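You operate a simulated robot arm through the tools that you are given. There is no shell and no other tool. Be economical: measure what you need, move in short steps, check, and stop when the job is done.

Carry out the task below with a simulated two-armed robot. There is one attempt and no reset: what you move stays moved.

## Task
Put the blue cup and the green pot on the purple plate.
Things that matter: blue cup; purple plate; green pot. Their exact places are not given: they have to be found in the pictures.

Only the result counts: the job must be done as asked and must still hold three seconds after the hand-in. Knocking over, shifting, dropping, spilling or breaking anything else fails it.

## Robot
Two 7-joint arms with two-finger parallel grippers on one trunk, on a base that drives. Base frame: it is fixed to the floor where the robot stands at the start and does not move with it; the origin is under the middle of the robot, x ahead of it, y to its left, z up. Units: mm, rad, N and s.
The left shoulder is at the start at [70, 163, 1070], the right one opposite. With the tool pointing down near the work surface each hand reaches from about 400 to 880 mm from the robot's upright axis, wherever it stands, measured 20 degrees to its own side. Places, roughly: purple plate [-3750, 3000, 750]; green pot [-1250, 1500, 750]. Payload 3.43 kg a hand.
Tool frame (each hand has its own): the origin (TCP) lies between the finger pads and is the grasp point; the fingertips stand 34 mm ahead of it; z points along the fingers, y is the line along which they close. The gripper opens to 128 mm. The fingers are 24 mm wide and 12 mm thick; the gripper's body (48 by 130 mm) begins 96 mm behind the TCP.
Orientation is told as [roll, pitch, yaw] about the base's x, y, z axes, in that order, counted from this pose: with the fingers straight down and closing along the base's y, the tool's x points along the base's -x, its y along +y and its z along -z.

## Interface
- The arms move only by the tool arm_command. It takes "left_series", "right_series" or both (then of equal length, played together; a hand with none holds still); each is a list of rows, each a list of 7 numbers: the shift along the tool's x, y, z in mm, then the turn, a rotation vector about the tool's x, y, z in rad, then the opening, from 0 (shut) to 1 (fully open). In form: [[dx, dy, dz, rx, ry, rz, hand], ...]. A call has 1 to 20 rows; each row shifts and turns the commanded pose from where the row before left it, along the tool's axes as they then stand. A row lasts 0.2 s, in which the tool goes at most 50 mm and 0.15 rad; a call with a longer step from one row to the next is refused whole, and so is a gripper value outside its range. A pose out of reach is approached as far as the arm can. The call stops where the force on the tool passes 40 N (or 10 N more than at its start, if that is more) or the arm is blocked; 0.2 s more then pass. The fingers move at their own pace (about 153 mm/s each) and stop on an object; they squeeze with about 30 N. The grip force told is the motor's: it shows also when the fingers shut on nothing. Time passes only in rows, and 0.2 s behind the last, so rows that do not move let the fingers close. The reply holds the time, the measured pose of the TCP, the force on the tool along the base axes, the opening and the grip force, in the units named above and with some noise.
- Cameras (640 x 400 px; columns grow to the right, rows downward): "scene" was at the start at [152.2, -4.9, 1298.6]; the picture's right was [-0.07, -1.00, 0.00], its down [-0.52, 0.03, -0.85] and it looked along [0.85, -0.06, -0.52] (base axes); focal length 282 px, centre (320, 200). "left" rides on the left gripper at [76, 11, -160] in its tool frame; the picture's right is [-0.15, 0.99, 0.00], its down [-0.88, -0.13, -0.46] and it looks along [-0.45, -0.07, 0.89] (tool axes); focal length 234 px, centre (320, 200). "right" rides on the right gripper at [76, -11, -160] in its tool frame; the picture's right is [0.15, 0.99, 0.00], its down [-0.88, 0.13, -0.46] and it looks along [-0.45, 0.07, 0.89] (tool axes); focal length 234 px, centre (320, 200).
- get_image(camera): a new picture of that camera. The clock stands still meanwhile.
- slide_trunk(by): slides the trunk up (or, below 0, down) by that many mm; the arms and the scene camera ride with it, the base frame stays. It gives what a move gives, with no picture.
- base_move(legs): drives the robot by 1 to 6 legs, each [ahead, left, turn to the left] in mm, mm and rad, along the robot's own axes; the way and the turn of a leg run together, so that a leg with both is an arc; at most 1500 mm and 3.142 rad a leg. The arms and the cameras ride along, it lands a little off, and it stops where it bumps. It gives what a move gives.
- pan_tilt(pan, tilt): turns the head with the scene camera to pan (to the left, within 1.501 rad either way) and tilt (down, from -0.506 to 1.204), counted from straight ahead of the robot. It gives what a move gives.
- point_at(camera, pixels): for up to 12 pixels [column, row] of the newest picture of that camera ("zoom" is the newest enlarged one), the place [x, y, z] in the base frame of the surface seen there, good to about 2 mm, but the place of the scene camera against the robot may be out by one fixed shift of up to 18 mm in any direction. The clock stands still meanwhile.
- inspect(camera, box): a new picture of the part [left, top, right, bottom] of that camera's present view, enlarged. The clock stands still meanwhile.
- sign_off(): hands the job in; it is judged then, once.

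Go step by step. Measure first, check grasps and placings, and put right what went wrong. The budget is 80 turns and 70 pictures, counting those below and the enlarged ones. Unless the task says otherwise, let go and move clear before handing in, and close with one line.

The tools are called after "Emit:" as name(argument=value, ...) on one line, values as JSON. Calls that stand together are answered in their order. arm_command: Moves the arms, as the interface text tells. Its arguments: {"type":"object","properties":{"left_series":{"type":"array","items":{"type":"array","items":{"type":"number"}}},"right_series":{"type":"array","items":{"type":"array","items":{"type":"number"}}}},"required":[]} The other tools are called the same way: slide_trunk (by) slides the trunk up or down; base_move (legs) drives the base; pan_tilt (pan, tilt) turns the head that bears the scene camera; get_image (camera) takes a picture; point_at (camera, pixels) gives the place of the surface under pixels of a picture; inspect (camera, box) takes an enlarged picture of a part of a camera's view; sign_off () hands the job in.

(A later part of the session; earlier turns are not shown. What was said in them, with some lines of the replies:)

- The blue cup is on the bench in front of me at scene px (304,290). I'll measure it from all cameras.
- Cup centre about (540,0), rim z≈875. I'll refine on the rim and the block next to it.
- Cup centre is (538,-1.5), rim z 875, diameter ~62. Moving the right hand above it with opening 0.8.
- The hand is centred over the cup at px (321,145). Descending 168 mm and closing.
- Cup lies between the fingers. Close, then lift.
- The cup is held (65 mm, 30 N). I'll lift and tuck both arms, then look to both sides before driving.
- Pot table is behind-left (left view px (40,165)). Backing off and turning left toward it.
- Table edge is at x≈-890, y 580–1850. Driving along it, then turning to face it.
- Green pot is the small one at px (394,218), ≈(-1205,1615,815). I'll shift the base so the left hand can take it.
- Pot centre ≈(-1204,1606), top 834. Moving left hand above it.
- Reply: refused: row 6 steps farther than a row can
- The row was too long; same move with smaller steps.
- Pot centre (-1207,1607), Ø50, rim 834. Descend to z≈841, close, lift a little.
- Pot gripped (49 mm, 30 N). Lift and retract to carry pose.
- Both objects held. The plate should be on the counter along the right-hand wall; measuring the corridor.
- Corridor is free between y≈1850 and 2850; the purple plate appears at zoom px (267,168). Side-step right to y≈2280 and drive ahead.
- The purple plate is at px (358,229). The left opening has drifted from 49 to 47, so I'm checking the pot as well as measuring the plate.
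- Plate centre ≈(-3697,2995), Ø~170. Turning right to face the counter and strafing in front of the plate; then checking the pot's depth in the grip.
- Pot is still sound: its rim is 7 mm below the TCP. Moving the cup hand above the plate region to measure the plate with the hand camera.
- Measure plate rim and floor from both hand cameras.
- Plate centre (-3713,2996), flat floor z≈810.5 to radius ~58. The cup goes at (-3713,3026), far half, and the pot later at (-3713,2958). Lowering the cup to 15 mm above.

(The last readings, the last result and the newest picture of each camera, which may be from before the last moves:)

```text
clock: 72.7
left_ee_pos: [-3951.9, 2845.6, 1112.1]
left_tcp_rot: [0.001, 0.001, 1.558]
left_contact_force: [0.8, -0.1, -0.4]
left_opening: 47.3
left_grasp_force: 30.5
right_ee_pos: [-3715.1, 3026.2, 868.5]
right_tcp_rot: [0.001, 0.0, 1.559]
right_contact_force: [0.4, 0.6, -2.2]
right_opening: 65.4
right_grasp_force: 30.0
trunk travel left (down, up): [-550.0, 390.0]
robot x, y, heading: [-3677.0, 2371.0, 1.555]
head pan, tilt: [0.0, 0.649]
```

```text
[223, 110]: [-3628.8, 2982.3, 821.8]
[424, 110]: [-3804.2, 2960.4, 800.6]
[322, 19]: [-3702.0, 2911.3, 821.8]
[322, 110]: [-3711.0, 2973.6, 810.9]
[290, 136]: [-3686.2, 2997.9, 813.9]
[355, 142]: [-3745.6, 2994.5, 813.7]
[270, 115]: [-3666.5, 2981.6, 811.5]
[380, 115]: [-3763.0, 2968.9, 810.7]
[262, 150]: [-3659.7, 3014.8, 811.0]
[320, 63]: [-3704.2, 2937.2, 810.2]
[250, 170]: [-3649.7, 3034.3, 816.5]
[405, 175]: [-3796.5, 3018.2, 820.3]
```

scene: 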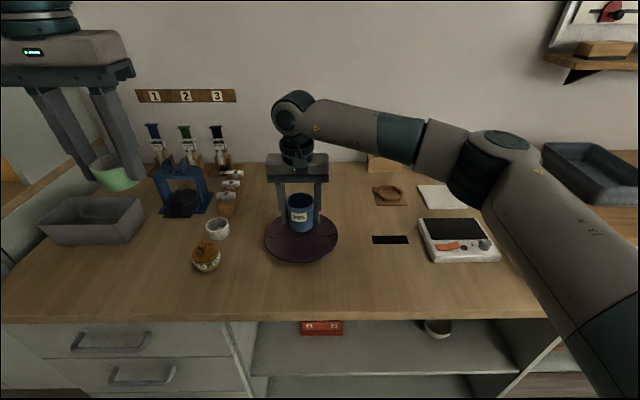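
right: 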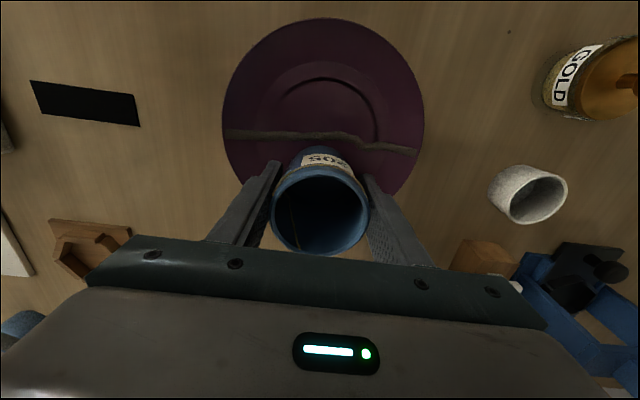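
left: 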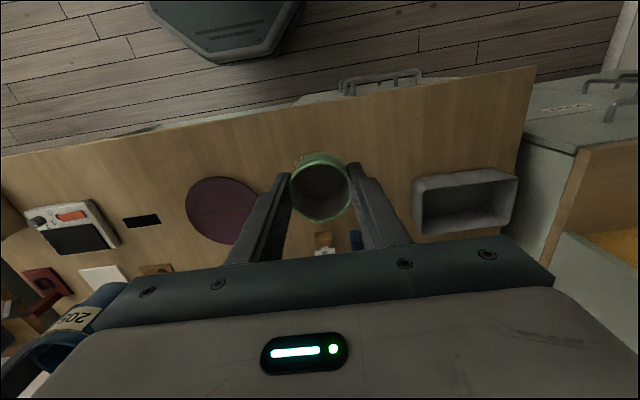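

A repair ridge ~3 mm high runs along y≈2996. I'll nudge 3 mm farther and lower gently to contact.

Emit:
arm_command(right_series=[[-3, 0, 4, 0, 0, 0, 0.3], [0, 0, 3, 0, 0, 0, 0.3], [0, 0, 2, 0, 0, 0, 0.3], [0, 0, 1, 0, 0, 0, 0.3], [0, 0, 0, 0, 0, 0, 0.3]])

```text
clock: 73.9
left_ee_pos: [-3951.8, 2844.1, 1113.3]
left_tcp_rot: [0.001, 0.001, 1.558]
left_contact_force: [0.0, 0.0, 0.2]
left_opening: 47.0
left_grasp_force: 30.0
right_ee_pos: [-3714.8, 3027.4, 859.3]
right_tcp_rot: [0.0, 0.0, 1.558]
right_contact_force: [0.6, 0.5, -1.4]
right_opening: 65.0
right_grasp_force: 30.2
trunk travel left (down, up): [-550.0, 390.0]
robot x, y, heading: [-3676.1, 2371.2, 1.554]
head pan, tilt: [0.0, 0.649]
```

Emit:
arm_command(right_series=[[0, 0, 1, 0, 0, 0, 0.3], [0, 0, 1, 0, 0, 0, 0.3], [0, 0, 0, 0, 0, 0, 0.3]])

Emit:
inspect(camera="right", box=[220, 80, 420, 220])

Emit:
inspect(camera="scene", box=[250, 170, 350, 280])

```text
clock: 74.7
left_ee_pos: [-3951.7, 2843.4, 1112.3]
left_tcp_rot: [-0.001, 0.0, 1.559]
left_contact_force: [0.8, 0.2, -0.1]
left_opening: 47.2
left_grasp_force: 30.2
right_ee_pos: [-3713.8, 3027.2, 858.2]
right_tcp_rot: [-0.001, 0.001, 1.559]
right_contact_force: [-0.6, -1.1, 0.1]
right_opening: 64.7
right_grasp_force: 29.9
trunk travel left (down, up): [-550.0, 390.0]
robot x, y, heading: [-3678.5, 2372.7, 1.557]
head pan, tilt: [0.0, 0.649]
```

```text
2.86 times, centred on (320, 150) of right
```

zoom: 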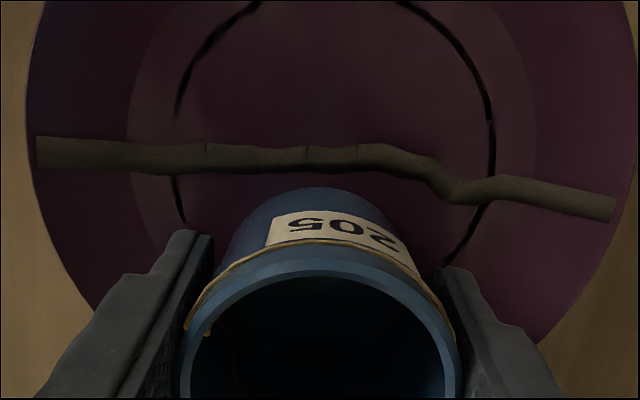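

```text
3.64 times, centred on (300, 225) of scene
```

zoom: 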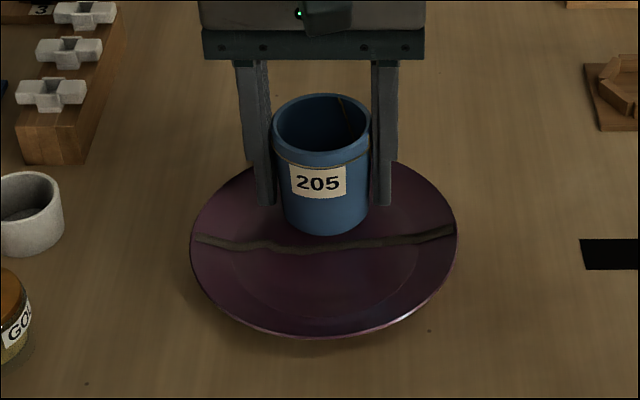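

Cup is touching (vertical force rose to ~0). One more mm, then release slightly.

Emit:
arm_command(right_series=[[0, 0, 1, 0, 0, 0, 0.3], [0, 0, 1, 0, 0, 0, 0.3], [0, 0, 0, 0, 0, 0, 0.3]])

```text
clock: 75.5
left_ee_pos: [-3952.6, 2842.7, 1113.2]
left_tcp_rot: [-0.001, -0.002, 1.559]
left_contact_force: [0.1, -0.6, -0.8]
left_opening: 47.1
left_grasp_force: 30.4
right_ee_pos: [-3715.4, 3027.7, 856.7]
right_tcp_rot: [0.0, 0.0, 1.558]
right_contact_force: [1.6, 0.7, 10.8]
right_opening: 64.8
right_grasp_force: 30.1
trunk travel left (down, up): [-550.0, 390.0]
robot x, y, heading: [-3680.0, 2372.6, 1.556]
head pan, tilt: [0.0, 0.649]
```

Firm contact (10.8 N). Opening and rising.

Emit:
arm_command(right_series=[[0, 0, 0, 0, 0, 0, 0.62], [0, 0, 0, 0, 0, 0, 0.66], [0, 0, 0, 0, 0, 0, 0.66], [0, 0, -15, 0, 0, 0, 0.66], [0, 0, -30, 0, 0, 0, 0.66], [0, 0, -40, 0, 0, 0, 0.66], [0, 0, -40, 0, 0, 0, 0.66], [0, 0, -40, 0, 0, 0, 0.66], [0, 0, -40, 0, 0, 0, 0.66], [0, 0, -40, 0, 0, 0, 0.66]])

Emit:
get_image(camera="right")

Emit:
inspect(camera="scene", box=[250, 170, 350, 280])

```text
clock: 77.7
left_ee_pos: [-3952.8, 2843.5, 1112.8]
left_tcp_rot: [-0.001, -0.001, 1.559]
left_contact_force: [-0.4, -0.4, -0.6]
left_opening: 47.3
left_grasp_force: 30.2
right_ee_pos: [-3714.9, 3027.5, 1101.5]
right_tcp_rot: [-0.002, 0.0, 1.557]
right_contact_force: [-0.4, 0.0, -0.2]
right_opening: 84.6
right_grasp_force: 0.1
trunk travel left (down, up): [-550.0, 390.0]
robot x, y, heading: [-3679.5, 2372.7, 1.561]
head pan, tilt: [0.0, 0.649]
```

```text
33 pictures are left
```

right: 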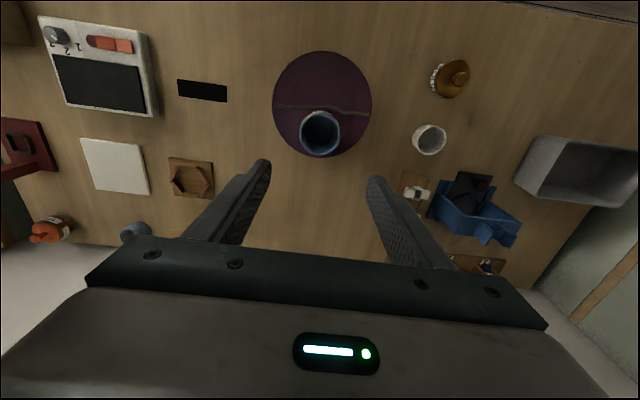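

```text
3.64 times, centred on (300, 225) of scene
```

zoom: 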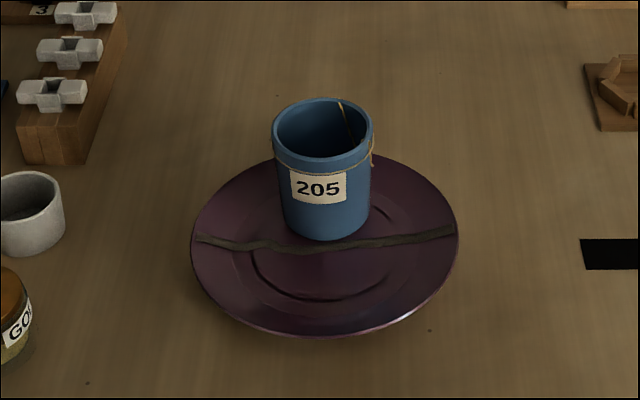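

The cup stands on the plate. Measure its rim, then move the right hand away.

Emit:
point_at(camera="right", pixels=[[300, 132], [340, 132], [320, 112.5], [320, 153], [322, 53], [274, 100], [371, 100], [322, 85], [322, 70]])

Emit:
arm_command(right_series=[[20, -35, 0, 0, 0, 0, 0.66], [20, -40, 0, 0, 0, 0, 0.66], [20, -40, 0, 0, 0, 0, 0.66], [20, -40, 0, 0, 0, 0, 0.66], [20, -40, 0, 0, 0, 0, 0.66], [20, -40, 0, 0, 0, 0, 0.66], [30, -25, 0, 0, 0, 0, 0.66], [30, 0, 0, 0, 0, 0, 0.66]])

```text
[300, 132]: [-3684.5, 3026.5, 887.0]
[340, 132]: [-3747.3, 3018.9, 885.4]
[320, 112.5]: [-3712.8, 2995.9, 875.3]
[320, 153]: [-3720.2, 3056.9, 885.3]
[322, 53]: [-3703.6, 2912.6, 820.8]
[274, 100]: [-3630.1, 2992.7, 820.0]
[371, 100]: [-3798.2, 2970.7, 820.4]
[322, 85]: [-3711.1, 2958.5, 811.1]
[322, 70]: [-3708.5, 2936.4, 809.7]
```

```text
clock: 79.5
left_ee_pos: [-3951.5, 2844.8, 1113.4]
left_tcp_rot: [0.0, 0.001, 1.559]
left_contact_force: [-0.5, 0.2, -0.6]
left_opening: 47.4
left_grasp_force: 30.0
right_ee_pos: [-3458.3, 2844.1, 1099.9]
right_tcp_rot: [0.0, 0.0, 1.556]
right_contact_force: [0.8, -0.3, 0.0]
right_opening: 84.4
right_grasp_force: 0.1
trunk travel left (down, up): [-550.0, 390.0]
robot x, y, heading: [-3680.4, 2373.5, 1.556]
head pan, tilt: [0.0, 0.649]
```

Moving the pot over (-3714,2958) and lowering to ~12 mm above the plate.

Emit:
arm_command(left_series=[[-16.3, -33.7, 0, 0, 0, 0, 0.2], [-16.6, -33.7, 0, 0, 0, 0, 0.2], [-16.6, -33.7, 0, 0, 0, 0, 0.2], [-16.7, -33.7, 0, 0, 0, 0, 0.2], [-16.7, -33.7, 0, 0, 0, 0, 0.2], [-16.7, -33.8, 0, 0, 0, 0, 0.2], [-16.7, -33.8, 0, 0, 0, 0, 0.2], [0, 0, 40, 0, 0, 0, 0.2], [0, 0, 40, 0, 0, 0, 0.2], [0, 0, 40, 0, 0, 0, 0.2], [0, 0, 40, 0, 0, 0, 0.2], [0, 0, 30, 0, 0, 0, 0.2], [0, 0, 0, 0, 0, 0, 0.2]])

Emit:
get_image(camera="left")

Emit:
inspect(camera="scene", box=[220, 130, 380, 280])

```text
clock: 82.3
left_ee_pos: [-3714.5, 2957.9, 922.5]
left_tcp_rot: [-0.001, 0.0, 1.559]
left_contact_force: [-0.1, -0.2, 0.1]
left_opening: 47.0
left_grasp_force: 29.9
right_ee_pos: [-3458.2, 2846.1, 1099.0]
right_tcp_rot: [0.0, 0.001, 1.559]
right_contact_force: [0.1, -0.5, 0.4]
right_opening: 84.5
right_grasp_force: 0.2
trunk travel left (down, up): [-550.0, 390.0]
robot x, y, heading: [-3676.9, 2369.8, 1.559]
head pan, tilt: [0.0, 0.649]
```

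```text
31 pictures are left
```

left: 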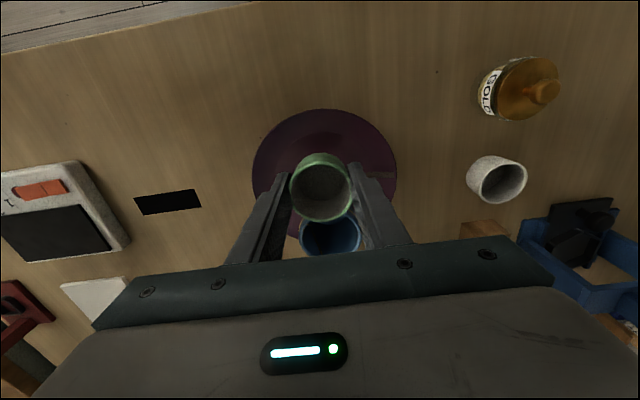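

```text
2.67 times, centred on (300, 205) of scene
```

zoom: 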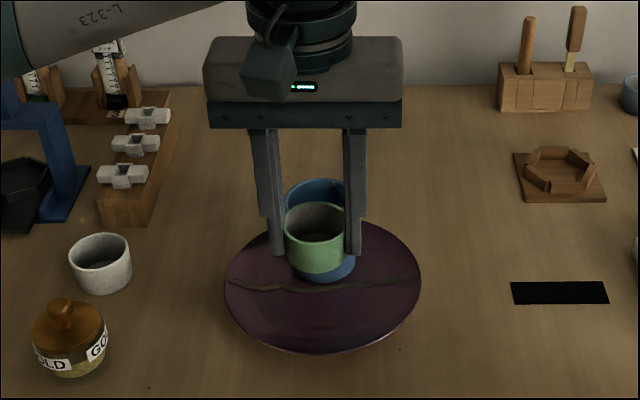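

Aligned. Descend to ~862, then slowly.

Emit:
arm_command(left_series=[[0, 0, 30, 0, 0, 0, 0.2], [0, 0, 20, 0, 0, 0, 0.2], [0, 0, 10, 0, 0, 0, 0.2], [0, 0, 4, 0, 0, 0, 0.2], [0, 0, 2, 0, 0, 0, 0.2], [0, 0, 0, 0, 0, 0, 0.2]])

Emit:
inspect(camera="scene", box=[250, 180, 350, 280])

```text
clock: 83.7
left_ee_pos: [-3713.2, 2958.8, 857.1]
left_tcp_rot: [-0.001, 0.001, 1.56]
left_contact_force: [-0.3, 0.5, 0.2]
left_opening: 47.3
left_grasp_force: 29.9
right_ee_pos: [-3456.8, 2845.0, 1100.3]
right_tcp_rot: [0.0, 0.0, 1.559]
right_contact_force: [-0.3, 0.7, -0.4]
right_opening: 84.4
right_grasp_force: 0.1
trunk travel left (down, up): [-550.0, 390.0]
robot x, y, heading: [-3678.9, 2372.1, 1.553]
head pan, tilt: [0.0, 0.649]
```

```text
4.00 times, centred on (300, 230) of scene
```

zoom: 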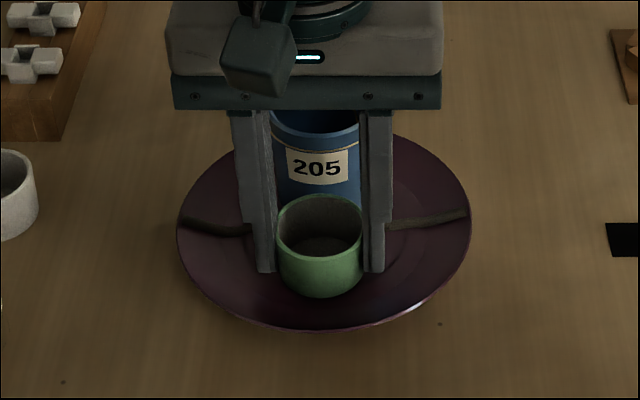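

Not yet in contact; small downward steps.

Emit:
arm_command(left_series=[[0, 0, 1.5, 0, 0, 0, 0.2], [0, 0, 1.5, 0, 0, 0, 0.2], [0, 0, 1, 0, 0, 0, 0.2], [0, 0, 0, 0, 0, 0, 0.2]])

```text
clock: 84.7
left_ee_pos: [-3714.0, 2957.8, 852.2]
left_tcp_rot: [0.001, 0.002, 1.558]
left_contact_force: [-0.1, 0.2, 1.3]
left_opening: 47.1
left_grasp_force: 30.0
right_ee_pos: [-3457.7, 2845.1, 1100.4]
right_tcp_rot: [0.001, -0.001, 1.559]
right_contact_force: [0.4, 0.7, -0.3]
right_opening: 84.5
right_grasp_force: 0.1
trunk travel left (down, up): [-550.0, 390.0]
robot x, y, heading: [-3671.5, 2372.5, 1.561]
head pan, tilt: [0.0, 0.649]
```

Emit:
arm_command(left_series=[[0, 0, 1, 0, 0, 0, 0.2], [0, 0, 1, 0, 0, 0, 0.2], [0, 0, 0, 0, 0, 0, 0.2]])

```text
clock: 85.5
left_ee_pos: [-3713.1, 2958.6, 852.3]
left_tcp_rot: [-0.002, -0.004, 1.56]
left_contact_force: [-1.1, 1.2, 12.4]
left_opening: 47.2
left_grasp_force: 30.2
right_ee_pos: [-3458.0, 2844.9, 1101.6]
right_tcp_rot: [0.0, 0.001, 1.56]
right_contact_force: [-0.1, -0.5, 0.4]
right_opening: 84.4
right_grasp_force: 0.1
trunk travel left (down, up): [-550.0, 390.0]
robot x, y, heading: [-3676.8, 2370.6, 1.56]
head pan, tilt: [0.0, 0.649]
```

Pot is down (12 N). Opening and rising straight up.

Emit:
arm_command(left_series=[[0, 0, -1, 0, 0, 0, 0.2], [0, 0, 0, 0, 0, 0, 0.55], [0, 0, 0, 0, 0, 0, 0.55], [0, 0, 0, 0, 0, 0, 0.55], [0, 0, -15, 0, 0, 0, 0.55], [0, 0, -30, 0, 0, 0, 0.55], [0, 0, -40, 0, 0, 0, 0.55], [0, 0, -40, 0, 0, 0, 0.55], [0, 0, -40, 0, 0, 0, 0.55], [0, 0, -40, 0, 0, 0, 0.55], [0, 0, -40, 0, 0, 0, 0.55], [16, 33, 0, 0, 0, 0, 0.55], [16, 33, 0, 0, 0, 0, 0.55], [16, 33, 0, 0, 0, 0, 0.55], [16, 33, 0, 0, 0, 0, 0.55], [16, 33, 0, 0, 0, 0, 0.55], [16, 33, 0, 0, 0, 0, 0.55]])

Emit:
get_image(camera="scene")

Emit:
inspect(camera="scene", box=[250, 180, 350, 280])

```text
clock: 89.1
left_ee_pos: [-3914.6, 2862.5, 1097.6]
left_tcp_rot: [-0.002, 0.001, 1.559]
left_contact_force: [-1.0, -0.4, 0.5]
left_opening: 70.5
left_grasp_force: 0.1
right_ee_pos: [-3458.1, 2844.1, 1100.6]
right_tcp_rot: [-0.001, 0.0, 1.558]
right_contact_force: [0.5, -0.1, -0.7]
right_opening: 84.6
right_grasp_force: 0.1
trunk travel left (down, up): [-550.0, 390.0]
robot x, y, heading: [-3676.8, 2370.8, 1.556]
head pan, tilt: [0.0, 0.649]
```

```text
28 pictures are left
```

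scene: 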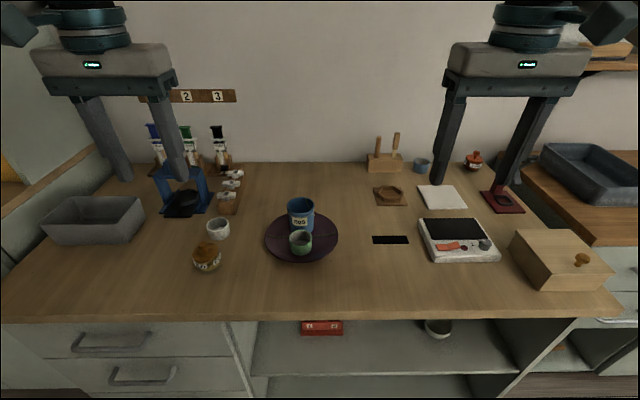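

```text
4.00 times, centred on (300, 230) of scene
```

zoom: 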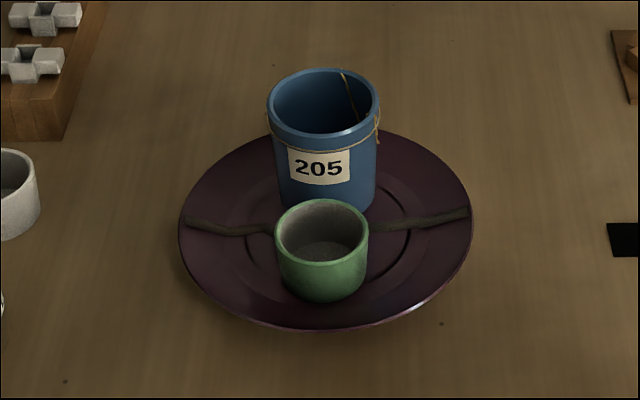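

The zoomed view shows the cup and the pot both standing on the purple plate, with both hands clear and nothing else disturbed. Handing in.

Emit:
sign_off()

```text
The job is handed in.
```

The blue cup and the green pot are both standing upright on the purple plate, with both hands let go and clear, and the job is handed in.
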